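You operate a simulated robot arm through the tools that you are given. There is no shell and no other tool. Be economical: measure what you need, move in short steps, check, and stop when the job is done.

You are at the controls of a simulated two-armed robot. One attempt, no reset.

JOB
Zero the gauge, measure the red wheel with the orange probe and shelve it by the reading.
Fine: zero on the slide's bare pad with the COAT plunger; GOOD shelf from 60 to 110, else REWORK; probe back in its cup.

The check looks at the end state, three seconds after you hand in, the way a careful person would. Anything else that was tipped, shoved, dropped, spilled or broken makes it a failure.

ROBOT AND FRAMES
Two 7-joint arms with fingered hands on one trunk, on a base that drives. Base frame: it is fixed to the floor where the robot stands at the start and does not move with it; the origin is under the middle of the robot, x ahead of it, y to its left, z up; the surface under the hand at the start is at about z = 80. Readings come in cm, rad, newtons and seconds.
The left shoulder is at the start at [2.3, 9.1, 138.6], the right one opposite. Places, roughly: coat plunger [50, 20, 100]; good shelf [50, -200, 100]; inside of the probe cup [50, -50, 80]; metal switch [30, -10, 80]; rework shelf [50, -200, 60]; zero button [30, 0, 80]. Payload 2.1 kg a hand.
Tool frame (each hand has its own): the origin (TCP) lies between the finger pads and is the grasp point; the fingertips stand 2 cm ahead of it; z points along the fingers, y is the line along which they close. Largest opening 6.8 cm; the body of the gripper starts 2.3 cm behind the TCP. The gripper is a hand of 5 fingers: y runs from the thumb to the fingers, the wrist lies at [-1, -7.9, -13.1] in the tool frame, and closing takes about 1.5 s.
Orientation is that of the tool frame in the base frame, as a unit quaternion [w, x, y, z]. With the fingers straight down and the wrist toward the robot, the tool's x, y and z point along [0, 1, 0], [1, 0, 0] and [0, 0, -1] of the base frame.

CONTROLS
- The arms move only by the tool drive_tool. It takes "left_targets", "right_targets" or both (then of equal length, played together; a hand with none holds still); each is a list of rows, each a list of 6 numbers: the shift along the tool's x, y, z in units of 250 mm (1.0 is 250 mm), then the turn, a rotation vector about the tool's x, y, z in units of 120 degrees (1.0 is 120 degrees). In form: [[x, y, z, ax, ay, az], ...]. A call has 1 to 12 rows; each row is the pose to reach, as a shift and turn from the pose commanded when the call began, along the tool's axes at that moment. "left_fingers" and "right_fingers" are, for a hand that has rows, the finger opening in m, from 0 to 0.068, set as the call begins (left out, the last holds). A call with a number of a shift or a turn outside -1 to 1 is refused whole. Rows are played at 5 a second. More than 5 cm and 0.15 rad between two rows, or a gripper value outside its range, and nothing of the call is played. Where a pose cannot be reached the arm comes as near as it can. A force on the tool above 50 N (or 10 N above the force at the start of the call, whichever is more), or a blocked arm, ends the call early, and 0.2 s more pass. The fingers move at their own pace (about 15.3 cm/s each) and stop on an object; they squeeze with about 25 N. The grip force told is the motor's: it shows also when the fingers shut on nothing. Time passes only in rows, and 0.2 s behind the last, so rows that repeat a pose let the fingers close. It gives the time, the measured TCP pose, the force on the tool (base axes), the opening and the grip force at its end, in the units of the frame above (readings bear some noise), with the torque about the TCP (base axes, N m) and any sound that the robot's microphone picked up, and new pictures: "pictures" is both (left out), scene, wrist or none (wrist: the cameras of the hands that moved).
- Cameras (640 x 400 px; columns grow to the right, rows downward): "scene" is now at [8.6, -2.62, 151.84]; the picture's right is [-0.34, -0.94, -0.00], its down [-0.71, 0.26, -0.65] and it looks along [0.61, -0.22, -0.76] (base axes); focal length 294 px, centre (320, 200). "left" rides on the left gripper at [-5.4, -5.8, -7.2] in its tool frame; the picture's right is [-0.57, -0.39, 0.73], its down [0.73, -0.64, 0.23] and it looks along [0.38, 0.66, 0.65] (tool axes); focal length 226 px, centre (320, 200). "right" rides on the right gripper at [5.5, -5.8, -7.2] in its tool frame; the picture's right is [-0.57, 0.39, -0.73], its down [-0.73, -0.64, 0.23] and it looks along [-0.38, 0.66, 0.65] (tool axes); focal length 226 px, centre (320, 200). There is no depth. A picture from a camera that has moved, and an enlarged one, comes with that camera's place and axes in the base frame and with its lens.
- slide_trunk(by): slides the trunk up (or, below 0, down) by that many cm; the arms and the scene camera ride with it, the base frame stays. It gives what a move gives, with no picture.
- steer(legs): drives the robot by 1 to 6 legs, each [ahead, left, turn to the left] in cm, cm and rad, along the robot's own axes; the way and the turn of a leg run together, so that a leg with both is an arc; at most 150 cm and 3.142 rad a leg. The arms and the cameras ride along, it lands a little off, and it stops where it bumps. It gives what a move gives, and a new picture of the scene camera.
- set_fingers(index, middle, ring, little, thumb_bend, thumb_turn, hand): sets how far each is bent, from 0 (flat) to 1 (curled in); at 0.3 the hand is open as for a grip, at 0.7 the pads meet at the TCP. One left out holds its place. A second passes; each finger stops where it meets its share of the squeeze, and holds until it gets a number again. A gripper value or a shape takes the hand back. It gives what a move gives, with no picture; readings hold the bend of each and the force on index, middle, ring, little, thumb and palm. thumb_turn goes from beside the hand (0) to across from the fingers (1), as for a grip.
- set_grasp(shape, hand): the hand has 5 fingers and takes this shape, open, in about a second: jaw (thumb against the fingers, like two jaws); tri (thumb and two fingers); tip (a fingertip pinch); poke (one finger out to press); point (the index stretched); flat (the hand flat); cup (the hand cupped); fist (a fist). The gripper value then closes the fingers along that shape, each until it touches; the sizes above hold for jaw. It gives what a move gives, with no picture.
- head_to(pan, tilt): turns the head with the scene camera to pan (to the left, within 1.501 rad either way) and tilt (down, from -0.506 to 1.204), counted from straight ahead of the robot. It gives what a move gives, and a new picture of the scene camera.
- close_up(camera, box): a new picture of the part [left, top, right, bottom] of that camera's present view, enlarged. The clock stands still meanwhile.
- hand_in(): hands the job in; it is judged then, once.

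Go step by step. Nothing tells you exact positions but the pictures and the camera data: compare them with the known pose of the tool, close in by small moves and look again before you grip or let go. The budget is 120 turns and 260 pictures, counting those below and the enlarged ones. Unless the task says otherwise, let go and move clear before handing in, and close with one line.

The tools are called after ">>>" by a JSON object that holds its "op" and its "data". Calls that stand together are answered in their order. drive_tool: Moves the arms, as the interface text tells. Its arguments: {"type":"object","properties":{"left_targets":{"type":"array"},"left_fingers":{"type":"number"},"right_targets":{"type":"array"},"right_fingers":{"type":"number"},"pictures":{"type":"string","enum":["both","scene","wrist","none"]}},"required":[]} The other tools are called the same way: slide_trunk (by) slides the trunk up or down; set_grasp (shape, hand) gives the hand a shape; set_fingers (index, middle, ring, little, thumb_bend, thumb_turn, hand) moves the fingers one by one; steer (legs) drives the base; head_to (pan, tilt) turns the head that bears the scene camera; close_up (camera, box) takes an enlarged picture of a part of a camera's view; hand_in () hands the job in.

At the start:

```text
time_s: 0.0
left_ee_pos: [26.1, 4.15, 119.27]
left_tcp_rot: [-0.082, 0.687, 0.716, 0.093]
left_ft_force: [0.5, 0.3, 0.4]
left_ft_torque: [-0.02, -0.01, -0.01]
left_grip_width: 6.81
left_grasp_force: 0.1
left_shape: jaw
left_bend: [0.3, 0.3, 0.3, 0.3, 0.3, 0.98]
left_finger forces: [0.1, 0.0, 0.0, 0.0, 0.1, 0.0]
right_ee_pos: [29.78, -29.94, 127.96]
right_tcp_rot: [0.0, 0.706, 0.708, 0.001]
right_ft_force: [0.0, 0.2, 0.2]
right_ft_torque: [0.02, 0.01, 0.01]
right_grip_width: 6.78
right_grasp_force: 0.0
right_shape: jaw
right_bend: [0.3, 0.3, 0.3, 0.3, 0.3, 0.98]
right_finger forces: [0.1, 0.1, 0.1, 0.0, 0.0, 0.0]
trunk travel left (down, up): [-62.5, 27.9]
robot x, y, heading: [0.06, 0.14, -0.008]
head pan, tilt: [-0.349, 0.862]
```

scene: 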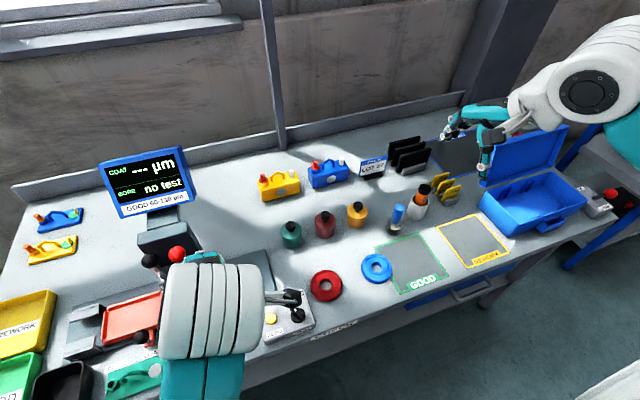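
right: 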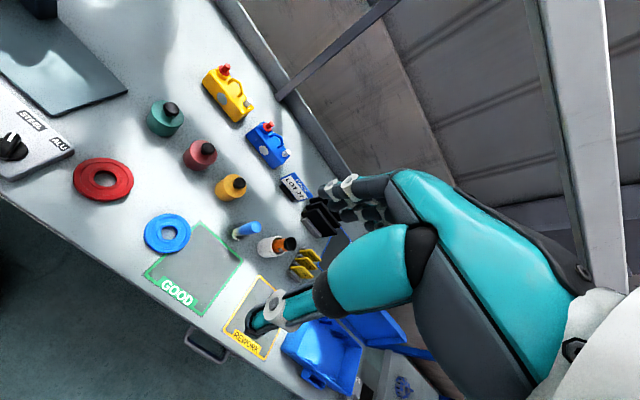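
left: 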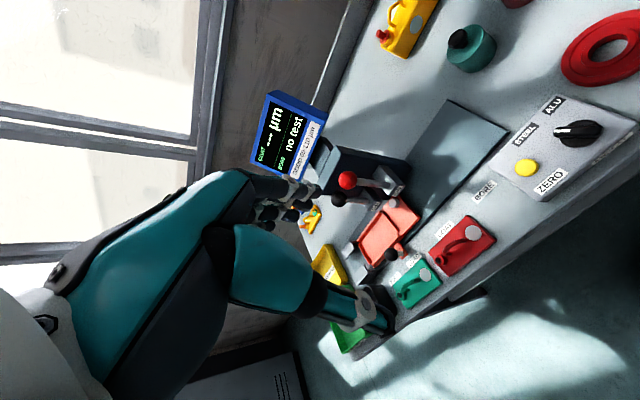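

I see a bench with a gauge display, two knobbed levers, a slide, a switch and zero panel, and red and blue rings. I'll enlarge parts of the view to read labels before doing anything.

>>> {"op": "close_up", "data": {"camera": "scene", "box": [0, 130, 320, 400]}}

>>> {"op": "close_up", "data": {"camera": "scene", "box": [240, 130, 500, 330]}}

>>> {"op": "close_up", "data": {"camera": "left", "box": [240, 80, 640, 360]}}

>>> {"op": "close_up", "data": {"camera": "right", "box": [0, 20, 420, 400]}}

```text
1.48 times, centred on (160, 265) of scene
camera zoom: at [8.6, -2.62, 151.84], right [-0.34, -0.94, 0.0], down [-0.71, 0.26, -0.65], along [0.61, -0.22, -0.76], focal length 435 px, centre (557, 104)
```

zoom: 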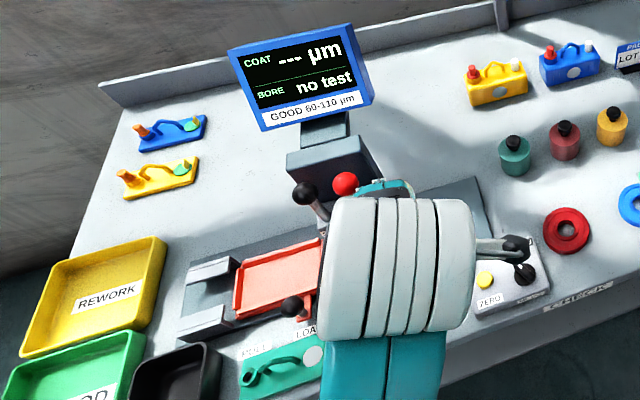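

```text
2.00 times, centred on (370, 230) of scene
camera zoom: at [8.6, -2.62, 151.84], right [-0.34, -0.94, 0.0], down [-0.71, 0.26, -0.65], along [0.61, -0.22, -0.76], focal length 588 px, centre (220, 140)
```

zoom: 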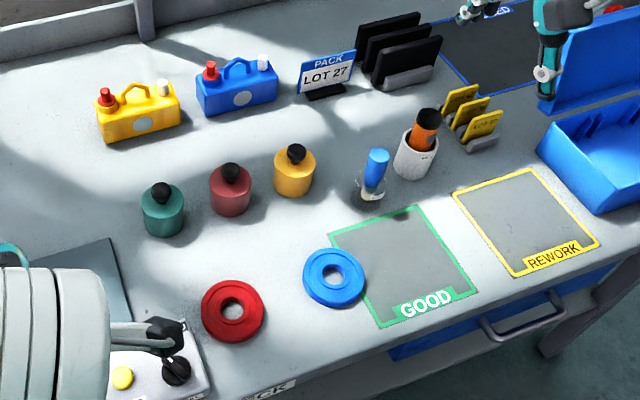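

```text
1.43 times, centred on (440, 220) of left
camera zoom: at [20.42, -3.1, 124.87], right [-0.36, -0.38, -0.85], down [-0.67, 0.74, -0.06], along [0.65, 0.55, -0.52], focal length 323 px, centre (149, 171)
```

zoom: 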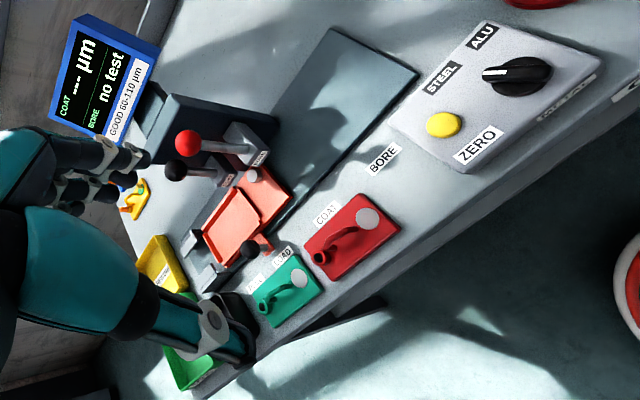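

```text
1.05 times, centred on (210, 210) of right (not enlarged: the box is as wide or as high as the picture)
camera zoom: at [24.0, -24.5, 135.19], right [0.39, -0.57, 0.73], down [-0.64, -0.73, -0.23], along [0.66, -0.38, -0.65], focal length 238 px, centre (436, 190)
```

zoom: 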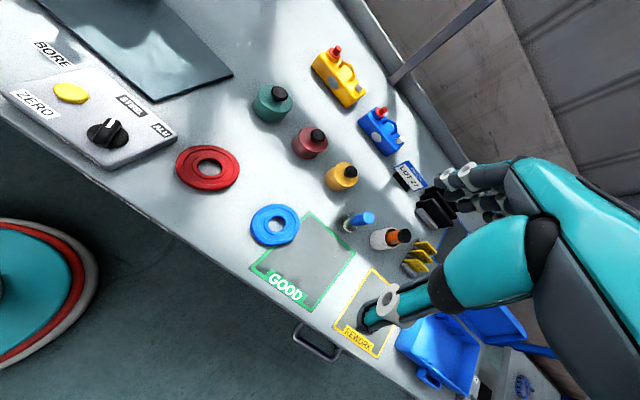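

The orange probe stands in its white cup, and the two rings and the panel are visible. I'll look around with the head toward the shelves on the right and at the left side.

>>> {"op": "head_to", "data": {"pan": -1.3, "tilt": 0.4}}

>>> {"op": "head_to", "data": {"pan": 0.5, "tilt": 0.75}}

```text
time_s: 1.2
left_ee_pos: [26.27, 4.23, 119.36]
left_tcp_rot: [-0.082, 0.685, 0.717, 0.097]
left_ft_force: [-0.1, 0.3, 0.0]
left_ft_torque: [-0.01, -0.02, -0.02]
left_grip_width: 6.8
left_grasp_force: 0.1
left_shape: jaw
left_bend: [0.3, 0.3, 0.3, 0.3, 0.3, 0.98]
left_finger forces: [0.0, 0.1, 0.0, 0.0, 0.0, 0.0]
right_ee_pos: [29.71, -29.87, 127.99]
right_tcp_rot: [-0.001, 0.707, 0.707, 0.0]
right_ft_force: [-0.4, -0.7, 0.4]
right_ft_torque: [0.0, -0.01, -0.02]
right_grip_width: 6.78
right_grasp_force: 0.0
right_shape: jaw
right_bend: [0.3, 0.3, 0.3, 0.3, 0.3, 0.98]
right_finger forces: [0.1, 0.0, 0.0, 0.0, 0.0, 0.0]
trunk travel left (down, up): [-62.5, 27.9]
robot x, y, heading: [0.11, -0.18, 0.001]
head pan, tilt: [-1.3, 0.4]
camera scene: at [3.77, -8.88, 155.84], right [-0.96, -0.27, 0.0], down [-0.1, 0.38, -0.92], along [0.25, -0.89, -0.39], focal length 294 px, centre (320, 200)
```

scene: 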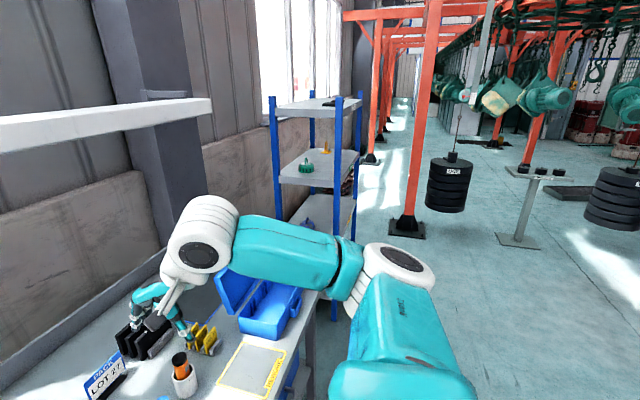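

```text
time_s: 3.0
left_ee_pos: [26.22, 4.24, 119.44]
left_tcp_rot: [-0.084, 0.686, 0.717, 0.097]
left_ft_force: [-0.4, 0.4, 0.0]
left_ft_torque: [0.01, 0.01, -0.03]
left_grip_width: 6.79
left_grasp_force: 0.0
left_shape: jaw
left_bend: [0.3, 0.3, 0.3, 0.3, 0.3, 0.98]
left_finger forces: [0.0, 0.0, 0.0, 0.1, 0.1, 0.0]
right_ee_pos: [29.74, -29.93, 127.85]
right_tcp_rot: [0.0, 0.707, 0.707, 0.0]
right_ft_force: [-0.1, 0.0, 0.2]
right_ft_torque: [0.03, 0.01, 0.01]
right_grip_width: 6.76
right_grasp_force: 0.1
right_shape: jaw
right_bend: [0.3, 0.3, 0.3, 0.3, 0.3, 0.98]
right_finger forces: [0.1, 0.0, 0.0, 0.1, 0.0, 0.1]
trunk travel left (down, up): [-62.5, 27.9]
robot x, y, heading: [0.07, 0.23, 0.0]
head pan, tilt: [0.499, 0.75]
camera scene: at [8.57, 4.01, 152.74], right [0.48, -0.88, 0.0], down [-0.6, -0.33, -0.73], along [0.64, 0.35, -0.68], focal length 294 px, centre (320, 200)
```

scene: 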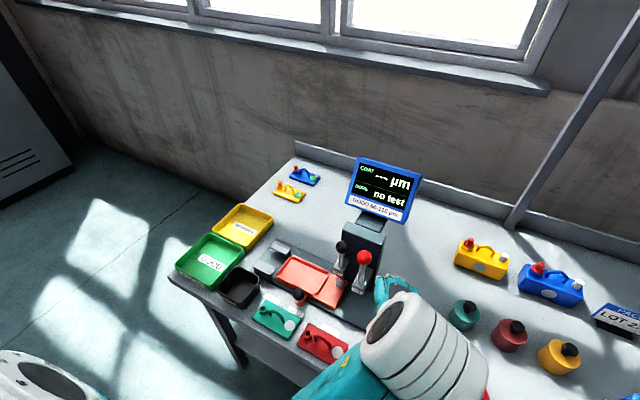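

The shelf rack stands on the far right beyond the bench, and the gauge station is on the left. I'll zoom in on both the station and, after panning, the shelves.

>>> {"op": "close_up", "data": {"camera": "scene", "box": [240, 150, 430, 370]}}

>>> {"op": "head_to", "data": {"pan": -1.2, "tilt": 0.35}}

>>> {"op": "close_up", "data": {"camera": "scene", "box": [180, 60, 380, 240]}}

```text
1.82 times, centred on (335, 260) of scene
camera zoom: at [8.57, 4.01, 152.74], right [0.48, -0.88, 0.0], down [-0.6, -0.33, -0.73], along [0.64, 0.35, -0.68], focal length 534 px, centre (293, 91)
```

zoom: 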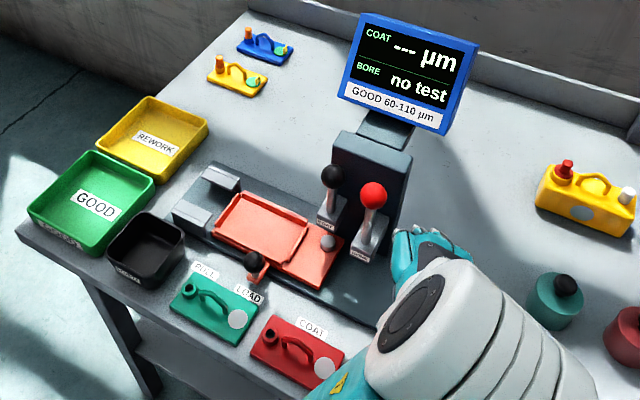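

```text
time_s: 4.8
left_ee_pos: [26.24, 4.31, 119.26]
left_tcp_rot: [-0.083, 0.686, 0.716, 0.096]
left_ft_force: [0.2, -0.4, 0.9]
left_ft_torque: [0.01, 0.02, 0.01]
left_grip_width: 6.79
left_grasp_force: 0.0
left_shape: jaw
left_bend: [0.3, 0.3, 0.3, 0.3, 0.3, 0.98]
left_finger forces: [0.1, 0.0, 0.0, 0.0, 0.0, 0.0]
right_ee_pos: [29.71, -29.99, 127.96]
right_tcp_rot: [0.0, 0.706, 0.708, -0.001]
right_ft_force: [0.7, -0.4, -0.1]
right_ft_torque: [0.02, -0.01, -0.02]
right_grip_width: 6.78
right_grasp_force: 0.1
right_shape: jaw
right_bend: [0.3, 0.3, 0.3, 0.3, 0.3, 0.98]
right_finger forces: [0.0, 0.0, 0.0, 0.0, 0.1, 0.0]
trunk travel left (down, up): [-62.5, 27.9]
robot x, y, heading: [0.11, 0.03, -0.001]
head pan, tilt: [-1.201, 0.351]
camera scene: at [4.66, -8.63, 156.3], right [-0.93, -0.36, 0.0], down [-0.12, 0.32, -0.94], along [0.34, -0.88, -0.34], focal length 294 px, centre (320, 200)
```

scene: 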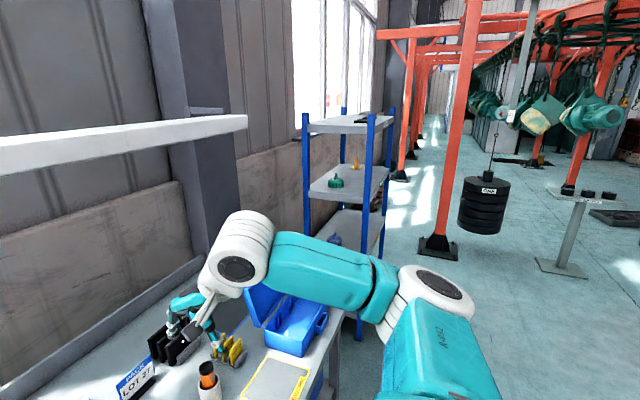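

```text
2.22 times, centred on (280, 150) of scene
camera zoom: at [4.66, -8.63, 156.3], right [-0.93, -0.36, 0.0], down [-0.12, 0.32, -0.94], along [0.34, -0.88, -0.34], focal length 653 px, centre (409, 311)
```

zoom: 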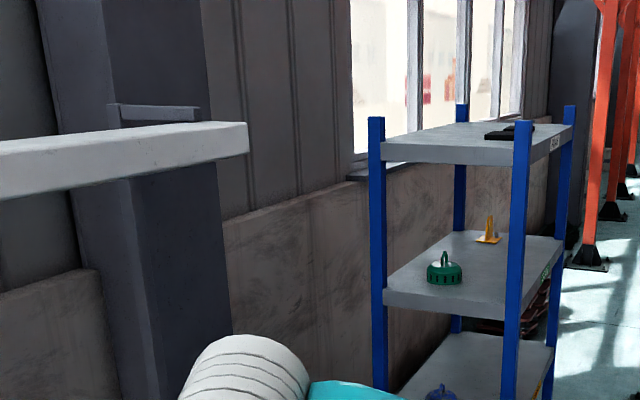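

I'll lift the left hand out of the view and look at the panel and the parts from above.

>>> {"op": "drive_tool", "data": {"left_targets": [[0.15, -0.05, -0.1, 0, 0, 0], [0.3, -0.1, -0.2, 0, 0, 0], [0.45, -0.15, -0.3, 0, 0, 0], [0.6, -0.2, -0.4, 0, 0, 0]], "pictures": "wrist"}}

>>> {"op": "head_to", "data": {"pan": -0.2, "tilt": 0.95}}

>>> {"op": "close_up", "data": {"camera": "scene", "box": [160, 220, 320, 320]}}

```text
time_s: 5.3
left_ee_pos: [25.37, 12.08, 122.55]
left_tcp_rot: [-0.162, 0.661, 0.71, 0.183]
left_ft_force: [-0.4, -0.6, 0.2]
left_ft_torque: [0.01, -0.01, -0.01]
left_grip_width: 6.75
left_grasp_force: 0.1
left_shape: jaw
left_bend: [0.3, 0.3, 0.3, 0.3, 0.3, 0.98]
left_finger forces: [0.0, 0.1, 0.0, 0.0, 0.1, 0.1]
left hand out of reach, approached as far as the arm can: row 2
right_ee_pos: [29.71, -30.0, 127.87]
right_tcp_rot: [0.0, 0.706, 0.708, -0.001]
right_ft_force: [-0.6, -0.1, -0.1]
right_ft_torque: [-0.02, 0.04, 0.04]
right_grip_width: 6.8
right_grasp_force: 0.0
right_shape: jaw
right_bend: [0.3, 0.3, 0.3, 0.3, 0.3, 0.98]
right_finger forces: [0.0, 0.0, 0.0, 0.0, 0.1, 0.0]
trunk travel left (down, up): [-62.5, 27.9]
robot x, y, heading: [-0.24, -0.11, -0.002]
head pan, tilt: [-1.201, 0.351]
stopped in row 2 (left hand): the arm was blocked; the commanded pose is now the measured one
camera left: at [19.87, 3.53, 126.11], right [-0.33, -0.17, -0.93], down [-0.69, 0.71, 0.11], along [0.64, 0.68, -0.36], focal length 226 px, centre (320, 200)
```

left: 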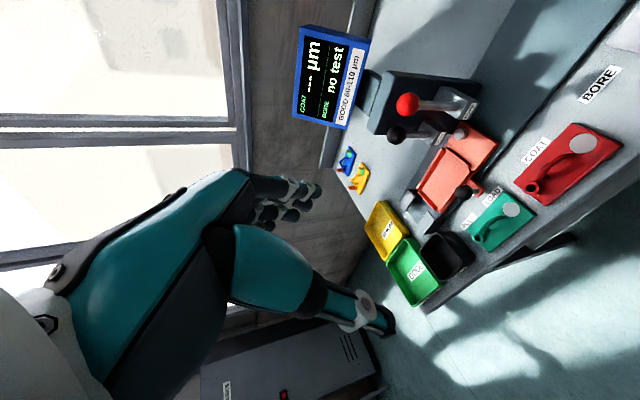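

```text
time_s: 6.5
left_ee_pos: [25.31, 11.98, 122.57]
left_tcp_rot: [-0.163, 0.661, 0.709, 0.184]
left_ft_force: [-0.3, -0.8, 0.7]
left_ft_torque: [-0.01, 0.01, 0.01]
left_grip_width: 6.81
left_grasp_force: 0.0
left_shape: jaw
left_bend: [0.3, 0.3, 0.3, 0.3, 0.3, 0.98]
left_finger forces: [0.0, 0.1, 0.0, 0.1, 0.1, 0.0]
right_ee_pos: [29.64, -29.79, 127.87]
right_tcp_rot: [0.001, 0.706, 0.708, 0.0]
right_ft_force: [0.2, -0.1, 0.2]
right_ft_torque: [0.02, -0.01, -0.01]
right_grip_width: 6.76
right_grasp_force: 0.1
right_shape: jaw
right_bend: [0.3, 0.3, 0.3, 0.3, 0.3, 0.98]
right_finger forces: [0.0, 0.0, 0.1, 0.0, 0.0, 0.0]
trunk travel left (down, up): [-62.5, 27.9]
robot x, y, heading: [0.27, -0.04, 0.001]
head pan, tilt: [-0.201, 0.949]
camera scene: at [8.42, -1.41, 151.19], right [-0.2, -0.98, 0.0], down [-0.8, 0.16, -0.58], along [0.57, -0.12, -0.81], focal length 294 px, centre (320, 200)
```

scene: 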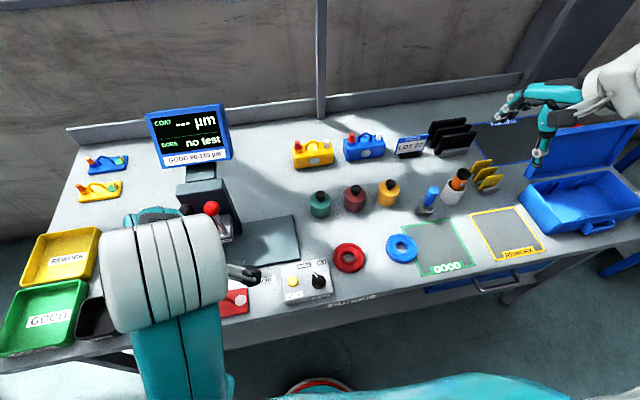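

```text
4.00 times, centred on (240, 270) of scene
camera zoom: at [8.42, -1.41, 151.19], right [-0.2, -0.98, 0.0], down [-0.8, 0.16, -0.58], along [0.57, -0.12, -0.81], focal length 1176 px, centre (640, -80)
```

zoom: 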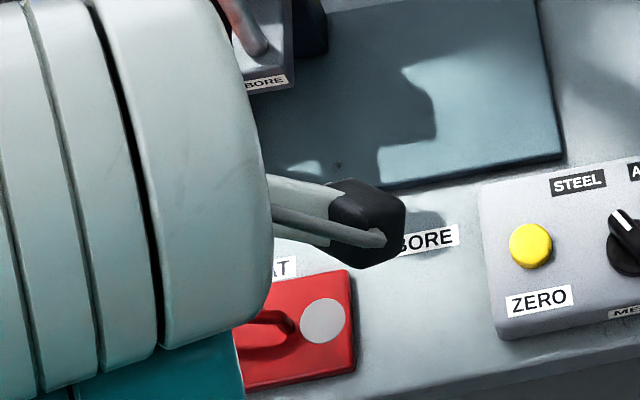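

The red-knobbed plunger carries the BORE tag, so the black one should be COAT. I'll zoom on the switch, the rings and the probes.

>>> {"op": "close_up", "data": {"camera": "scene", "box": [270, 230, 430, 330]}}

>>> {"op": "close_up", "data": {"camera": "scene", "box": [390, 110, 550, 210]}}

>>> {"op": "close_up", "data": {"camera": "left", "box": [360, 60, 600, 210]}}

>>> {"op": "close_up", "data": {"camera": "scene", "box": [280, 110, 440, 210]}}

```text
4.00 times, centred on (350, 280) of scene
camera zoom: at [8.42, -1.41, 151.19], right [-0.2, -0.98, 0.0], down [-0.8, 0.16, -0.58], along [0.57, -0.12, -0.81], focal length 1176 px, centre (200, -120)
```

zoom: 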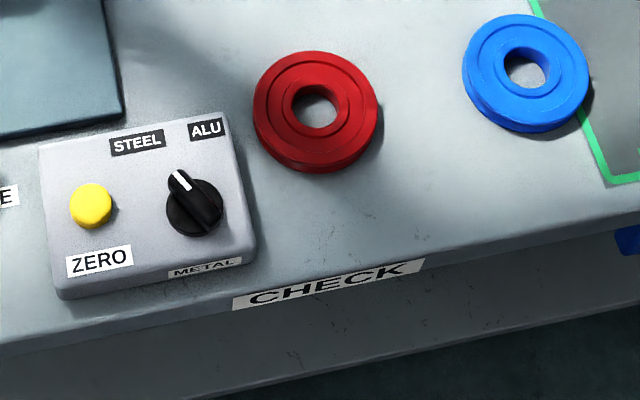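

```text
4.00 times, centred on (470, 160) of scene
camera zoom: at [8.42, -1.41, 151.19], right [-0.2, -0.98, 0.0], down [-0.8, 0.16, -0.58], along [0.57, -0.12, -0.81], focal length 1176 px, centre (-280, 360)
```

zoom: 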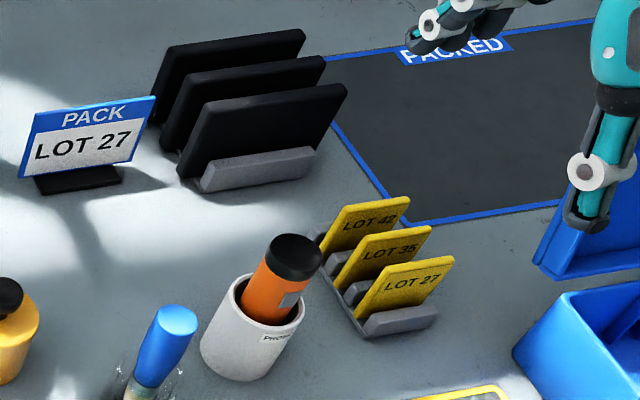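

```text
2.67 times, centred on (480, 135) of left
camera zoom: at [19.82, 3.52, 126.1], right [-0.34, -0.17, -0.93], down [-0.69, 0.71, 0.12], along [0.64, 0.68, -0.36], focal length 603 px, centre (-107, 373)
```

zoom: 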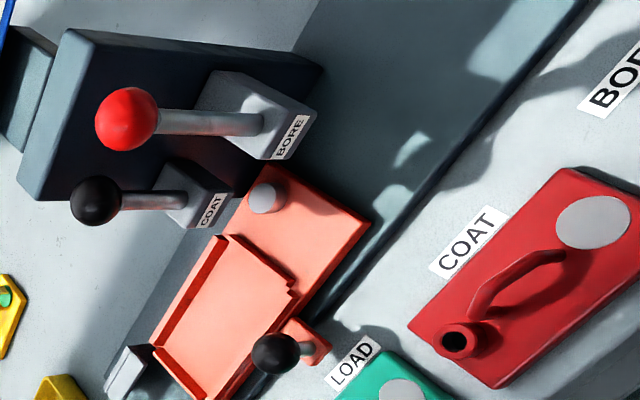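

```text
4.00 times, centred on (360, 160) of scene
camera zoom: at [8.42, -1.41, 151.19], right [-0.2, -0.98, 0.0], down [-0.8, 0.16, -0.58], along [0.57, -0.12, -0.81], focal length 1176 px, centre (160, 360)
```

zoom: 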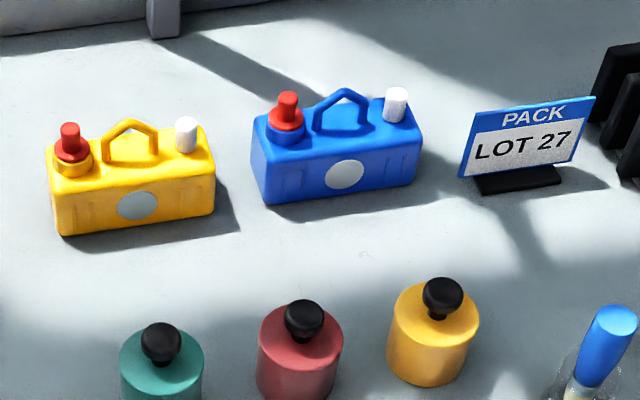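

The geometry suggests that at LOAD the slide's bare grey disc is right under the COAT (black) plunger, about [46.6, 19, 100]. The switch points to STEEL, and the bench edge is near x=27. I'll drive ahead a little to see how near I can get.

>>> {"op": "steer", "data": {"legs": [[8, 0, 0]]}}

>>> {"op": "head_to", "data": {"pan": 0.0, "tilt": 1.2}}

```text
time_s: 7.6
left_ee_pos: [33.57, 12.13, 122.46]
left_tcp_rot: [-0.163, 0.661, 0.709, 0.183]
left_ft_force: [-0.6, 0.0, 0.4]
left_ft_torque: [0.04, 0.0, 0.02]
left_grip_width: 6.79
left_grasp_force: 0.1
left_shape: jaw
left_bend: [0.3, 0.3, 0.3, 0.3, 0.3, 0.98]
left_finger forces: [0.1, 0.0, 0.0, 0.0, 0.0, 0.0]
right_ee_pos: [37.75, -30.0, 127.96]
right_tcp_rot: [0.0, 0.706, 0.708, -0.002]
right_ft_force: [-0.3, 0.1, 0.2]
right_ft_torque: [0.01, 0.03, 0.01]
right_grip_width: 6.75
right_grasp_force: 0.0
right_shape: jaw
right_bend: [0.3, 0.3, 0.3, 0.3, 0.3, 0.98]
right_finger forces: [0.1, 0.0, 0.1, 0.0, 0.0, 0.1]
trunk travel left (down, up): [-62.5, 27.9]
robot x, y, heading: [7.86, -0.04, -0.0]
head pan, tilt: [-0.201, 0.949]
camera scene: at [16.53, -1.4, 151.17], right [-0.2, -0.98, 0.0], down [-0.8, 0.16, -0.58], along [0.57, -0.12, -0.81], focal length 294 px, centre (320, 200)
```

scene: 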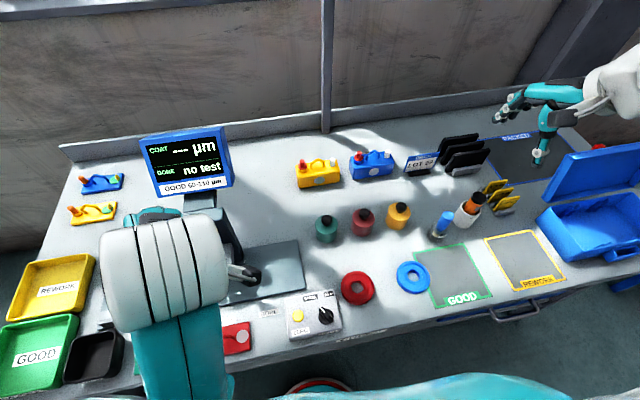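

```text
time_s: 8.4
left_ee_pos: [33.39, 12.06, 122.46]
left_tcp_rot: [-0.163, 0.661, 0.709, 0.183]
left_ft_force: [-0.4, -0.6, 0.0]
left_ft_torque: [-0.01, 0.04, -0.01]
left_grip_width: 6.77
left_grasp_force: 0.1
left_shape: jaw
left_bend: [0.3, 0.3, 0.3, 0.3, 0.3, 0.98]
left_finger forces: [0.0, 0.1, 0.0, 0.0, 0.0, 0.0]
right_ee_pos: [37.83, -29.95, 127.93]
right_tcp_rot: [0.001, 0.706, 0.708, 0.0]
right_ft_force: [0.3, 0.0, 0.7]
right_ft_torque: [-0.01, -0.02, 0.03]
right_grip_width: 6.73
right_grasp_force: 0.1
right_shape: jaw
right_bend: [0.3, 0.3, 0.3, 0.3, 0.3, 0.98]
right_finger forces: [0.0, 0.1, 0.0, 0.0, 0.0, 0.0]
trunk travel left (down, up): [-62.5, 27.9]
robot x, y, heading: [8.25, -0.16, 0.001]
head pan, tilt: [0.0, 1.201]
camera scene: at [14.88, 0.04, 149.57], right [0.0, -1.0, 0.0], down [-0.93, 0.0, -0.36], along [0.36, 0.0, -0.93], focal length 294 px, centre (320, 200)
```

scene: 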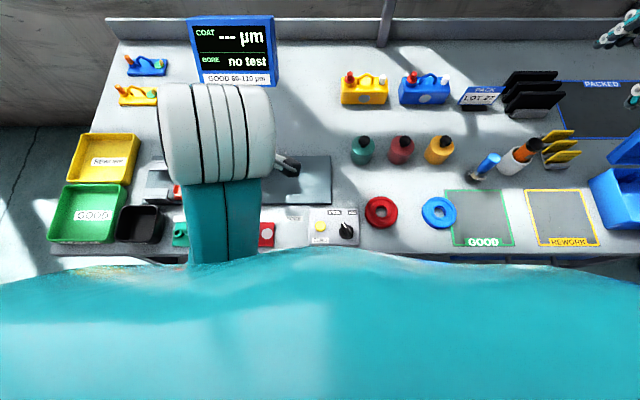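

Table edge is at x≈27.4 and there is still room. I'll go a few more centimetres ahead.

>>> {"op": "steer", "data": {"legs": [[5, 0, 0]]}}

```text
time_s: 9.3
left_ee_pos: [38.39, 12.06, 122.44]
left_tcp_rot: [-0.164, 0.661, 0.709, 0.183]
left_ft_force: [-0.1, 0.4, -1.0]
left_ft_torque: [-0.03, -0.02, -0.01]
left_grip_width: 6.77
left_grasp_force: 0.0
left_shape: jaw
left_bend: [0.3, 0.3, 0.3, 0.3, 0.3, 0.98]
left_finger forces: [0.0, 0.1, 0.1, 0.0, 0.1, 0.0]
right_ee_pos: [42.78, -30.01, 127.93]
right_tcp_rot: [-0.001, 0.707, 0.707, -0.001]
right_ft_force: [-0.6, -0.1, 0.0]
right_ft_torque: [-0.03, -0.01, -0.03]
right_grip_width: 6.78
right_grasp_force: 0.0
right_shape: jaw
right_bend: [0.3, 0.3, 0.3, 0.3, 0.3, 0.98]
right_finger forces: [0.0, 0.1, 0.1, 0.0, 0.0, 0.0]
trunk travel left (down, up): [-62.5, 27.9]
robot x, y, heading: [12.93, -0.07, 0.005]
head pan, tilt: [0.0, 1.201]
camera scene: at [20.02, 0.04, 149.56], right [0.0, -1.0, 0.0], down [-0.93, 0.0, -0.36], along [0.36, 0.0, -0.93], focal length 294 px, centre (320, 200)
```

scene: 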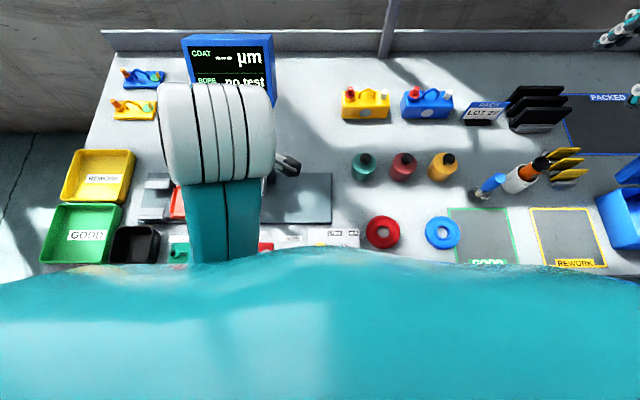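

I'm at x≈13 with the chest just short of hiding the panel. I'll give both hands the poke shape for pressing and look at how the finger stands.

>>> {"op": "set_grasp", "data": {"hand": "left", "shape": "poke"}}

>>> {"op": "set_grasp", "data": {"hand": "right", "shape": "poke"}}

>>> {"op": "close_up", "data": {"camera": "left", "box": [0, 0, 640, 400]}}

>>> {"op": "close_up", "data": {"camera": "right", "box": [0, 0, 640, 400]}}

```text
time_s: 10.2
left_ee_pos: [38.43, 12.06, 122.49]
left_tcp_rot: [-0.164, 0.66, 0.709, 0.185]
left_ft_force: [0.2, 1.1, -0.3]
left_ft_torque: [0.04, 0.0, 0.01]
left_grip_width: 0.0
left_grasp_force: 0.0
left_shape: poke
left_bend: [0.7, 0.7, 0.99, 0.99, 1.0, 1.0]
left_finger forces: [0.0, 0.1, 0.1, 0.0, 0.1, 0.1]
right_ee_pos: [42.73, -29.82, 128.0]
right_tcp_rot: [0.001, 0.707, 0.707, 0.0]
right_ft_force: [0.6, -0.8, 0.4]
right_ft_torque: [0.01, -0.01, -0.05]
right_grip_width: 6.76
right_grasp_force: 0.0
right_shape: jaw
right_bend: [0.3, 0.3, 0.3, 0.3, 0.3, 0.98]
right_finger forces: [0.0, 0.0, 0.0, 0.0, 0.0, 0.0]
trunk travel left (down, up): [-62.5, 27.9]
robot x, y, heading: [13.62, -0.4, 0.001]
head pan, tilt: [0.0, 1.201]
```

```text
time_s: 11.1
left_ee_pos: [38.34, 12.11, 122.59]
left_tcp_rot: [-0.163, 0.66, 0.709, 0.185]
left_ft_force: [-0.3, 0.2, 0.2]
left_ft_torque: [-0.01, 0.01, 0.0]
left_grip_width: 0.0
left_grasp_force: 0.1
left_shape: poke
left_bend: [0.7, 0.7, 0.99, 0.99, 1.0, 1.0]
left_finger forces: [0.0, 0.1, 0.1, 0.0, 0.0, 0.1]
right_ee_pos: [42.66, -29.76, 127.9]
right_tcp_rot: [0.0, 0.707, 0.707, -0.001]
right_ft_force: [0.0, 0.1, -0.1]
right_ft_torque: [0.03, 0.0, 0.01]
right_grip_width: 0.0
right_grasp_force: 0.1
right_shape: poke
right_bend: [0.7, 0.7, 0.99, 0.99, 1.0, 1.0]
right_finger forces: [0.1, 0.0, 0.0, 0.0, 0.0, 0.0]
trunk travel left (down, up): [-62.5, 27.9]
robot x, y, heading: [12.88, -0.03, -0.001]
head pan, tilt: [0.0, 1.201]
```

```text
1.00 times, centred on (320, 200) of left (not enlarged: the box is as wide or as high as the picture)
camera zoom: at [32.82, 3.54, 126.07], right [-0.34, -0.17, -0.93], down [-0.69, 0.71, 0.12], along [0.64, 0.68, -0.36], focal length 226 px, centre (320, 200)
```

zoom: 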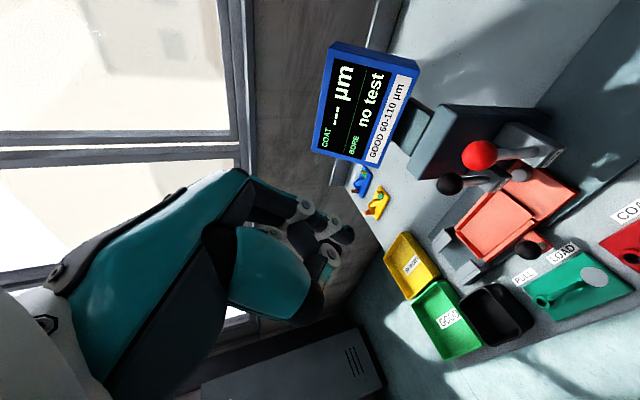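

```text
1.00 times, centred on (320, 200) of right (not enlarged: the box is as wide or as high as the picture)
camera zoom: at [36.96, -24.5, 135.19], right [0.39, -0.57, 0.73], down [-0.64, -0.73, -0.23], along [0.66, -0.38, -0.65], focal length 226 px, centre (320, 200)
```

zoom: 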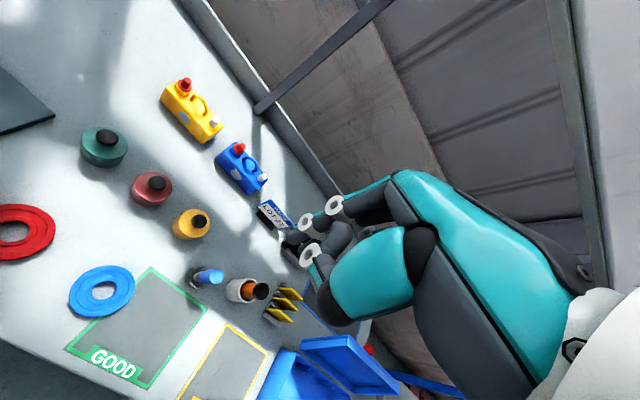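

The COAT knob triangulates to about [46.7, 18.8, 100.5], the ZERO button to [34.2, 0.2, 82.5]. I'll lower the trunk 15 cm so the arms can reach further out, then straighten the left hand.

>>> {"op": "slide_trunk", "data": {"by": -15}}

>>> {"op": "drive_tool", "data": {"left_targets": [[0, 0, -0.05, 0.003, -0.059, 0.008], [0, 0, -0.1, 0.006, -0.118, 0.016], [0, 0, -0.1, 0.01, -0.177, 0.024], [0, 0, -0.1, 0.013, -0.235, 0.033]], "pictures": "both"}}

```text
time_s: 11.9
left_ee_pos: [39.98, 16.08, 118.56]
left_tcp_rot: [-0.21, 0.621, 0.695, 0.297]
left_ft_force: [0.4, -0.4, -1.5]
left_ft_torque: [0.02, -0.03, -0.03]
left_grip_width: 0.01
left_grasp_force: 0.0
left_shape: poke
left_bend: [0.7, 0.7, 0.99, 0.99, 1.0, 1.0]
left_finger forces: [0.0, 0.1, 0.0, 0.1, 0.0, 0.0]
right_ee_pos: [42.71, -29.9, 122.16]
right_tcp_rot: [0.0, 0.707, 0.707, -0.001]
right_ft_force: [-1.1, -0.4, 0.0]
right_ft_torque: [0.02, -0.03, 0.0]
right_grip_width: 0.0
right_grasp_force: 0.0
right_shape: poke
right_bend: [0.7, 0.7, 0.99, 0.99, 1.0, 1.0]
right_finger forces: [0.0, 0.0, 0.0, 0.0, 0.0, 0.0]
trunk travel left (down, up): [-56.7, 33.6]
robot x, y, heading: [13.36, -0.25, -0.001]
head pan, tilt: [0.0, 1.201]
stopped: the arm was blocked; the commanded pose is now the measured one
```

```text
time_s: 12.9
left_ee_pos: [42.15, 14.89, 120.55]
left_tcp_rot: [-0.073, 0.687, 0.71, 0.136]
left_ft_force: [0.5, 0.8, -0.3]
left_ft_torque: [0.0, 0.0, -0.02]
left_grip_width: 0.0
left_grasp_force: 0.0
left_shape: poke
left_bend: [0.7, 0.7, 0.99, 0.99, 1.0, 1.0]
left_finger forces: [0.1, 0.0, 0.0, 0.0, 0.1, 0.1]
left hand out of reach, approached as far as the arm can: row 1, 2, 3, 4
right_ee_pos: [42.78, -29.97, 122.25]
right_tcp_rot: [-0.001, 0.707, 0.707, -0.001]
right_ft_force: [-0.9, -0.5, 0.3]
right_ft_torque: [-0.01, -0.01, -0.01]
right_grip_width: 0.0
right_grasp_force: 0.0
right_shape: poke
right_bend: [0.7, 0.7, 0.99, 0.99, 1.0, 1.0]
right_finger forces: [0.0, 0.0, 0.0, 0.0, 0.0, 0.0]
trunk travel left (down, up): [-56.7, 33.6]
robot x, y, heading: [13.02, -0.28, -0.001]
head pan, tilt: [0.0, 1.201]
camera scene: at [20.13, 0.03, 143.82], right [0.0, -1.0, 0.0], down [-0.93, 0.0, -0.36], along [0.36, 0.0, -0.93], focal length 294 px, centre (320, 200)
camera left: at [35.94, 7.55, 125.3], right [-0.3, -0.33, -0.89], down [-0.65, 0.76, -0.07], along [0.7, 0.56, -0.44], focal length 226 px, centre (320, 200)
```

scene: 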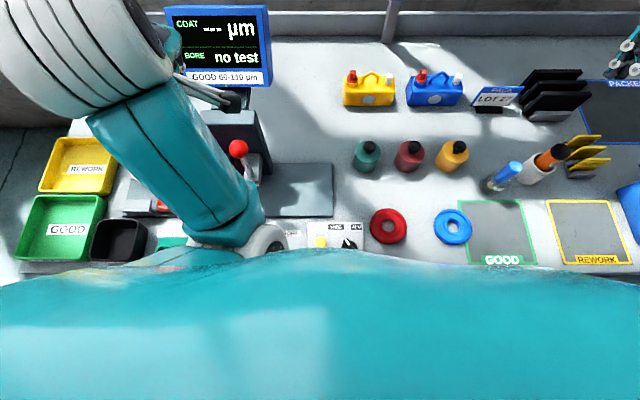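
left: 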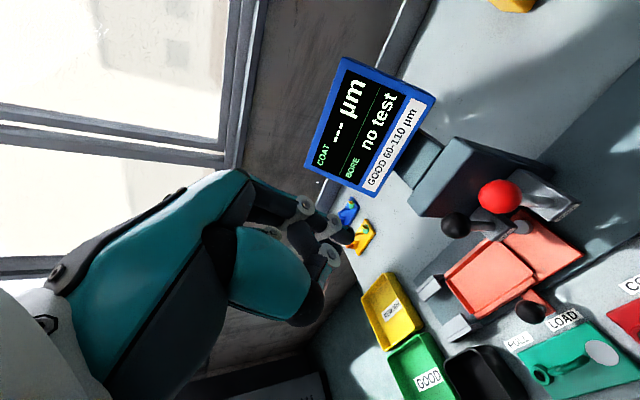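

The trunk stopped because a bent arm got blocked. The arm should hang straighter, so I'll raise the trunk instead and then reach down.

>>> {"op": "slide_trunk", "data": {"by": 18}}

>>> {"op": "drive_tool", "data": {"left_targets": [[0, 0.0, 0.15, 0, -0.02, 0], [0, 0.0, 0.3, 0, -0.05, 0.0], [0, 0, 0.45, 0.0, -0.07, 0.02], [0.03, 0.05, 0.6, 0, -0.07, 0.02]], "pictures": "both"}}

```text
time_s: 14.9
left_ee_pos: [42.14, 14.65, 138.69]
left_tcp_rot: [-0.061, 0.688, 0.71, 0.134]
left_ft_force: [0.6, -0.3, -0.7]
left_ft_torque: [-0.02, 0.02, 0.01]
left_grip_width: 0.0
left_grasp_force: 0.0
left_shape: poke
left_bend: [0.7, 0.7, 0.99, 0.99, 1.0, 1.0]
left_finger forces: [0.1, 0.0, 0.1, 0.1, 0.1, 0.0]
right_ee_pos: [42.77, -29.93, 140.19]
right_tcp_rot: [0.0, 0.707, 0.707, 0.0]
right_ft_force: [-0.2, 0.0, 0.9]
right_ft_torque: [0.02, 0.0, 0.0]
right_grip_width: 0.0
right_grasp_force: 0.0
right_shape: poke
right_bend: [0.7, 0.7, 0.99, 0.99, 1.0, 1.0]
right_finger forces: [0.0, 0.1, 0.0, 0.0, 0.0, 0.1]
trunk travel left (down, up): [-74.7, 15.6]
robot x, y, heading: [12.71, -0.05, 0.001]
head pan, tilt: [0.0, 1.201]
```

```text
time_s: 15.5
left_ee_pos: [45.67, 16.24, 138.16]
left_tcp_rot: [0.037, 0.684, 0.709, 0.167]
left_ft_force: [0.0, -0.4, -0.3]
left_ft_torque: [0.0, -0.01, 0.01]
left_grip_width: 0.01
left_grasp_force: 0.1
left_shape: poke
left_bend: [0.7, 0.7, 0.99, 0.99, 1.0, 1.0]
left_finger forces: [0.0, 0.1, 0.1, 0.1, 0.1, 0.1]
right_ee_pos: [42.79, -29.88, 140.31]
right_tcp_rot: [0.0, 0.707, 0.707, 0.0]
right_ft_force: [-0.7, 0.3, -0.4]
right_ft_torque: [0.01, 0.0, -0.03]
right_grip_width: 0.0
right_grasp_force: 0.1
right_shape: poke
right_bend: [0.7, 0.7, 0.99, 0.99, 1.0, 1.0]
right_finger forces: [0.1, 0.1, 0.0, 0.1, 0.1, 0.0]
trunk travel left (down, up): [-74.7, 15.6]
robot x, y, heading: [12.77, -0.18, 0.002]
head pan, tilt: [0.0, 1.201]
stopped in row 2 (left hand): the arm was blocked; the commanded pose is now the measured one
camera scene: at [19.62, 0.06, 161.83], right [0.0, -1.0, 0.0], down [-0.93, 0.0, -0.36], along [0.36, 0.0, -0.93], focal length 294 px, centre (320, 200)
camera left: at [38.35, 9.49, 142.4], right [-0.13, -0.42, -0.9], down [-0.59, 0.76, -0.27], along [0.79, 0.5, -0.35], focal length 226 px, centre (320, 200)
```

scene: 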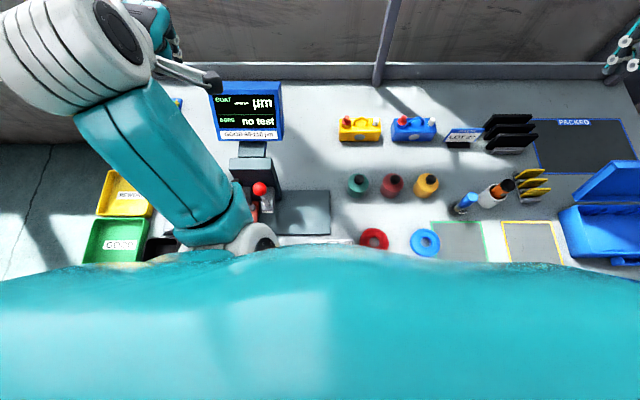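
left: 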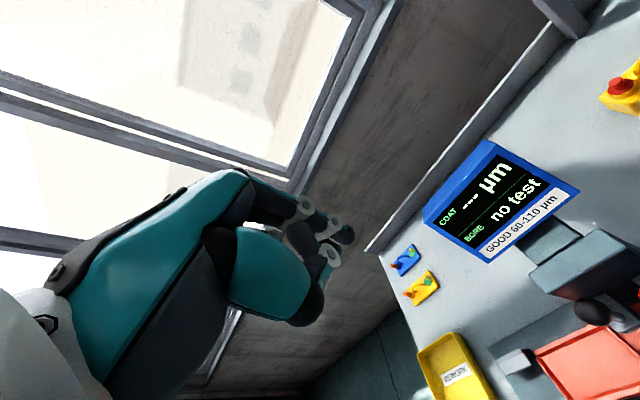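

The left elbow seems folded in front of the chest. I'll try a plain downward move in base axes to open it up.

>>> {"op": "drive_tool", "data": {"left_targets": [[-0.018, -0.028, 0.094, 0, 0, 0], [-0.035, -0.057, 0.188, 0, 0, 0.0], [-0.053, -0.085, 0.282, 0.0, 0, 0], [-0.07, -0.114, 0.377, 0, 0, 0]], "pictures": "scene"}}

```text
time_s: 16.2
left_ee_pos: [48.38, 16.33, 138.06]
left_tcp_rot: [0.093, 0.667, 0.704, 0.225]
left_ft_force: [1.4, 0.7, 0.4]
left_ft_torque: [0.01, 0.01, 0.02]
left_grip_width: 0.0
left_grasp_force: 0.0
left_shape: poke
left_bend: [0.7, 0.7, 0.99, 0.99, 1.0, 1.0]
left_finger forces: [0.1, 0.1, 0.1, 0.1, 0.0, 0.0]
right_ee_pos: [42.75, -29.93, 140.28]
right_tcp_rot: [0.0, 0.707, 0.707, 0.0]
right_ft_force: [-0.1, 0.2, 0.1]
right_ft_torque: [0.05, 0.03, 0.01]
right_grip_width: 0.0
right_grasp_force: 0.2
right_shape: poke
right_bend: [0.7, 0.7, 0.99, 0.99, 1.0, 1.0]
right_finger forces: [0.1, 0.1, 0.1, 0.1, 0.1, 0.0]
trunk travel left (down, up): [-74.7, 15.6]
robot x, y, heading: [12.67, -0.13, 0.001]
head pan, tilt: [0.0, 1.201]
stopped in row 3 (left hand): the arm was blocked; the commanded pose is now the measured one
camera scene: at [19.61, 0.06, 161.83], right [0.0, -1.0, 0.0], down [-0.93, 0.0, -0.36], along [0.36, 0.0, -0.93], focal length 294 px, centre (320, 200)
```

scene: 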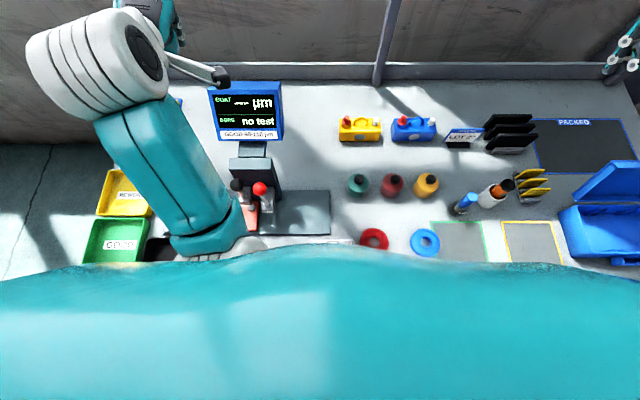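

The hand slides forward instead of going down, so the elbow is jammed against the trunk. I'll bring the left hand back to its home pose relative to the body.

>>> {"op": "drive_tool", "data": {"left_targets": [[-0.096, -0.091, -0.005, 0.041, 0.007, 0.006], [-0.192, -0.182, -0.01, 0.082, 0.013, 0.012], [-0.288, -0.274, -0.016, 0.123, 0.02, 0.018], [-0.384, -0.365, -0.021, 0.164, 0.026, 0.025], [-0.48, -0.456, -0.026, 0.205, 0.033, 0.031]], "pictures": "scene"}}

```text
time_s: 16.9
left_ee_pos: [47.14, 13.69, 141.64]
left_tcp_rot: [0.063, 0.647, 0.708, 0.276]
left_ft_force: [-0.3, 0.0, 0.5]
left_ft_torque: [-0.01, 0.01, 0.02]
left_grip_width: 0.0
left_grasp_force: 0.1
left_shape: poke
left_bend: [0.7, 0.7, 0.99, 0.99, 1.0, 1.0]
left_finger forces: [0.0, 0.0, 0.0, 0.1, 0.1, 0.1]
right_ee_pos: [42.7, -29.9, 140.2]
right_tcp_rot: [0.0, 0.707, 0.707, 0.0]
right_ft_force: [0.4, -0.4, -0.8]
right_ft_torque: [0.01, 0.01, -0.02]
right_grip_width: 0.0
right_grasp_force: 0.1
right_shape: poke
right_bend: [0.7, 0.7, 0.99, 0.99, 1.0, 1.0]
right_finger forces: [0.1, 0.0, 0.0, 0.0, 0.1, 0.0]
trunk travel left (down, up): [-74.7, 15.6]
robot x, y, heading: [12.92, 0.45, 0.002]
head pan, tilt: [0.0, 1.201]
stopped in row 3 (left hand): the arm was blocked; the commanded pose is now the measured one
camera scene: at [19.62, 0.06, 161.83], right [0.0, -1.0, 0.0], down [-0.93, 0.0, -0.36], along [0.36, 0.0, -0.93], focal length 294 px, centre (320, 200)
```

scene: 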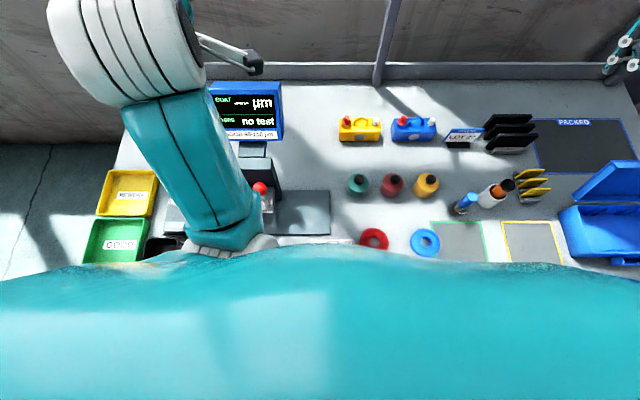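

Still jammed. I'll stretch the left arm forward and out to the left to free the elbow.

>>> {"op": "drive_tool", "data": {"left_targets": [[0.07, 0.07, 0.125, 0, 0, 0], [0.14, 0.14, 0.25, 0, 0, 0], [0.212, 0.21, 0.376, 0, 0, 0]], "pictures": "scene"}}

```text
time_s: 17.7
left_ee_pos: [55.19, 21.38, 137.43]
left_tcp_rot: [0.066, 0.649, 0.708, 0.271]
left_ft_force: [-0.4, 0.5, 0.3]
left_ft_torque: [-0.03, 0.03, 0.0]
left_grip_width: 0.01
left_grasp_force: 0.0
left_shape: poke
left_bend: [0.7, 0.7, 0.99, 0.99, 1.0, 1.0]
left_finger forces: [0.0, 0.0, 0.0, 0.0, 0.0, 0.0]
right_ee_pos: [42.78, -29.84, 140.14]
right_tcp_rot: [0.0, 0.707, 0.707, -0.001]
right_ft_force: [1.1, -0.8, -0.3]
right_ft_torque: [0.02, -0.05, -0.07]
right_grip_width: 0.04
right_grasp_force: 0.0
right_shape: poke
right_bend: [0.7, 0.7, 0.99, 0.99, 1.0, 1.0]
right_finger forces: [0.0, 0.0, 0.0, 0.1, 0.0, 0.1]
trunk travel left (down, up): [-74.7, 15.6]
robot x, y, heading: [12.79, -0.26, -0.002]
head pan, tilt: [0.0, 1.201]
camera scene: at [19.67, 0.12, 161.83], right [0.0, -1.0, 0.0], down [-0.93, 0.0, -0.36], along [0.36, 0.0, -0.93], focal length 294 px, centre (320, 200)
```

scene: 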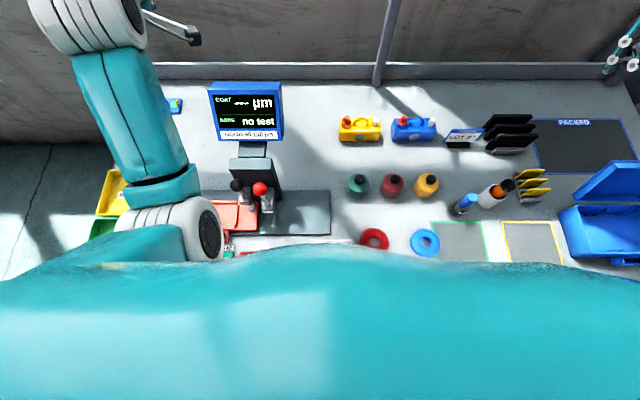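

That move tracked exactly and the elbow is freed. Next I swing the hand further left and straighten it to tool-down, mirroring the right arm.

>>> {"op": "drive_tool", "data": {"left_targets": [[0.1, -0.04, -0.025, 0.057, -0.035, 0.01], [0.2, -0.075, -0.05, 0.115, -0.07, 0.02], [0.3, -0.11, -0.075, 0.172, -0.105, 0.03], [0.41, -0.15, -0.1, 0.23, -0.14, 0.04]], "pictures": "scene"}}

```text
time_s: 18.7
left_ee_pos: [49.32, 30.22, 140.39]
left_tcp_rot: [0.0, 0.707, 0.707, 0.0]
left_ft_force: [0.4, -0.3, 0.9]
left_ft_torque: [0.04, 0.02, 0.01]
left_grip_width: 0.01
left_grasp_force: 0.0
left_shape: poke
left_bend: [0.7, 0.7, 0.99, 0.99, 1.0, 1.0]
left_finger forces: [0.0, 0.1, 0.0, 0.1, 0.0, 0.0]
right_ee_pos: [42.67, -29.89, 140.24]
right_tcp_rot: [0.001, 0.707, 0.707, 0.0]
right_ft_force: [-0.3, 0.0, -0.7]
right_ft_torque: [0.02, -0.01, -0.04]
right_grip_width: 0.02
right_grasp_force: 0.0
right_shape: poke
right_bend: [0.7, 0.7, 0.99, 0.99, 1.0, 1.0]
right_finger forces: [0.1, 0.0, 0.1, 0.1, 0.0, 0.1]
trunk travel left (down, up): [-74.7, 15.6]
robot x, y, heading: [12.7, 0.21, 0.001]
head pan, tilt: [0.0, 1.201]
camera scene: at [19.6, 0.1, 161.83], right [0.0, -1.0, 0.0], down [-0.93, 0.0, -0.36], along [0.36, 0.0, -0.93], focal length 294 px, centre (320, 200)
```

scene: 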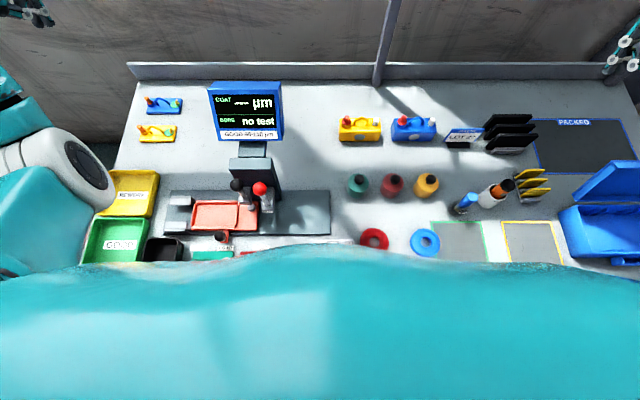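

The left arm now mirrors the right and stands upright, with simple axes. I'll descend on the left side of the plungers.

>>> {"op": "drive_tool", "data": {"left_targets": [[0, -0.03, 0.17, 0, 0, 0], [0, -0.06, 0.34, 0, 0, 0], [0, -0.09, 0.51, 0, 0, 0], [0, -0.12, 0.68, 0, 0, 0], [0, -0.132, 0.85, 0, 0, 0], [0, -0.132, 0.98, 0, 0, 0]], "pictures": "both"}}

```text
time_s: 20.1
left_ee_pos: [45.99, 30.34, 115.98]
left_tcp_rot: [-0.001, 0.707, 0.707, 0.001]
left_ft_force: [0.0, -0.5, -1.0]
left_ft_torque: [0.04, -0.03, 0.05]
left_grip_width: 0.0
left_grasp_force: 0.1
left_shape: poke
left_bend: [0.7, 0.7, 0.99, 0.99, 1.0, 1.0]
left_finger forces: [0.0, 0.0, 0.0, 0.0, 0.0, 0.0]
right_ee_pos: [42.7, -29.95, 140.24]
right_tcp_rot: [0.0, 0.707, 0.707, 0.001]
right_ft_force: [-0.4, 0.0, 0.0]
right_ft_torque: [-0.03, 0.01, -0.04]
right_grip_width: 0.0
right_grasp_force: 0.1
right_shape: poke
right_bend: [0.7, 0.7, 0.99, 0.99, 1.0, 1.0]
right_finger forces: [0.0, 0.0, 0.0, 0.1, 0.0, 0.1]
trunk travel left (down, up): [-74.7, 15.6]
robot x, y, heading: [12.95, -0.12, 0.001]
head pan, tilt: [0.0, 1.201]
camera scene: at [19.62, 0.06, 161.83], right [0.0, -1.0, 0.0], down [-0.93, 0.0, -0.36], along [0.36, 0.0, -0.93], focal length 294 px, centre (320, 200)
camera left: at [40.07, 24.88, 123.19], right [-0.39, -0.57, -0.73], down [-0.64, 0.73, -0.23], along [0.66, 0.38, -0.64], focal length 226 px, centre (320, 200)
```

scene: 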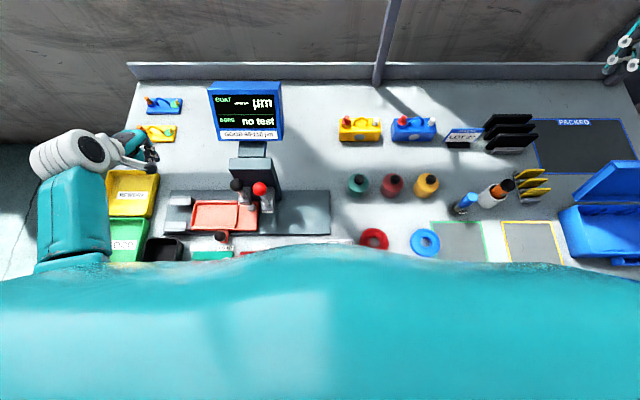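
left: 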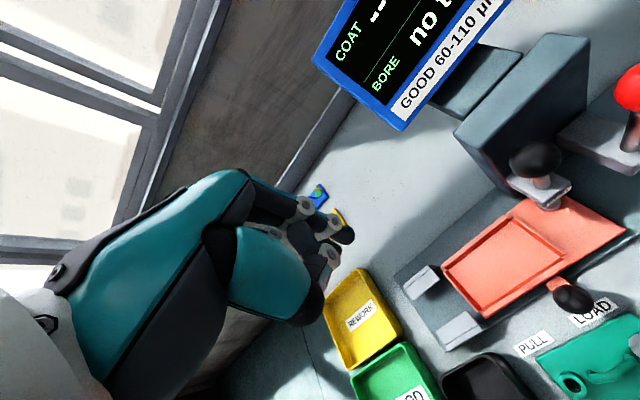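

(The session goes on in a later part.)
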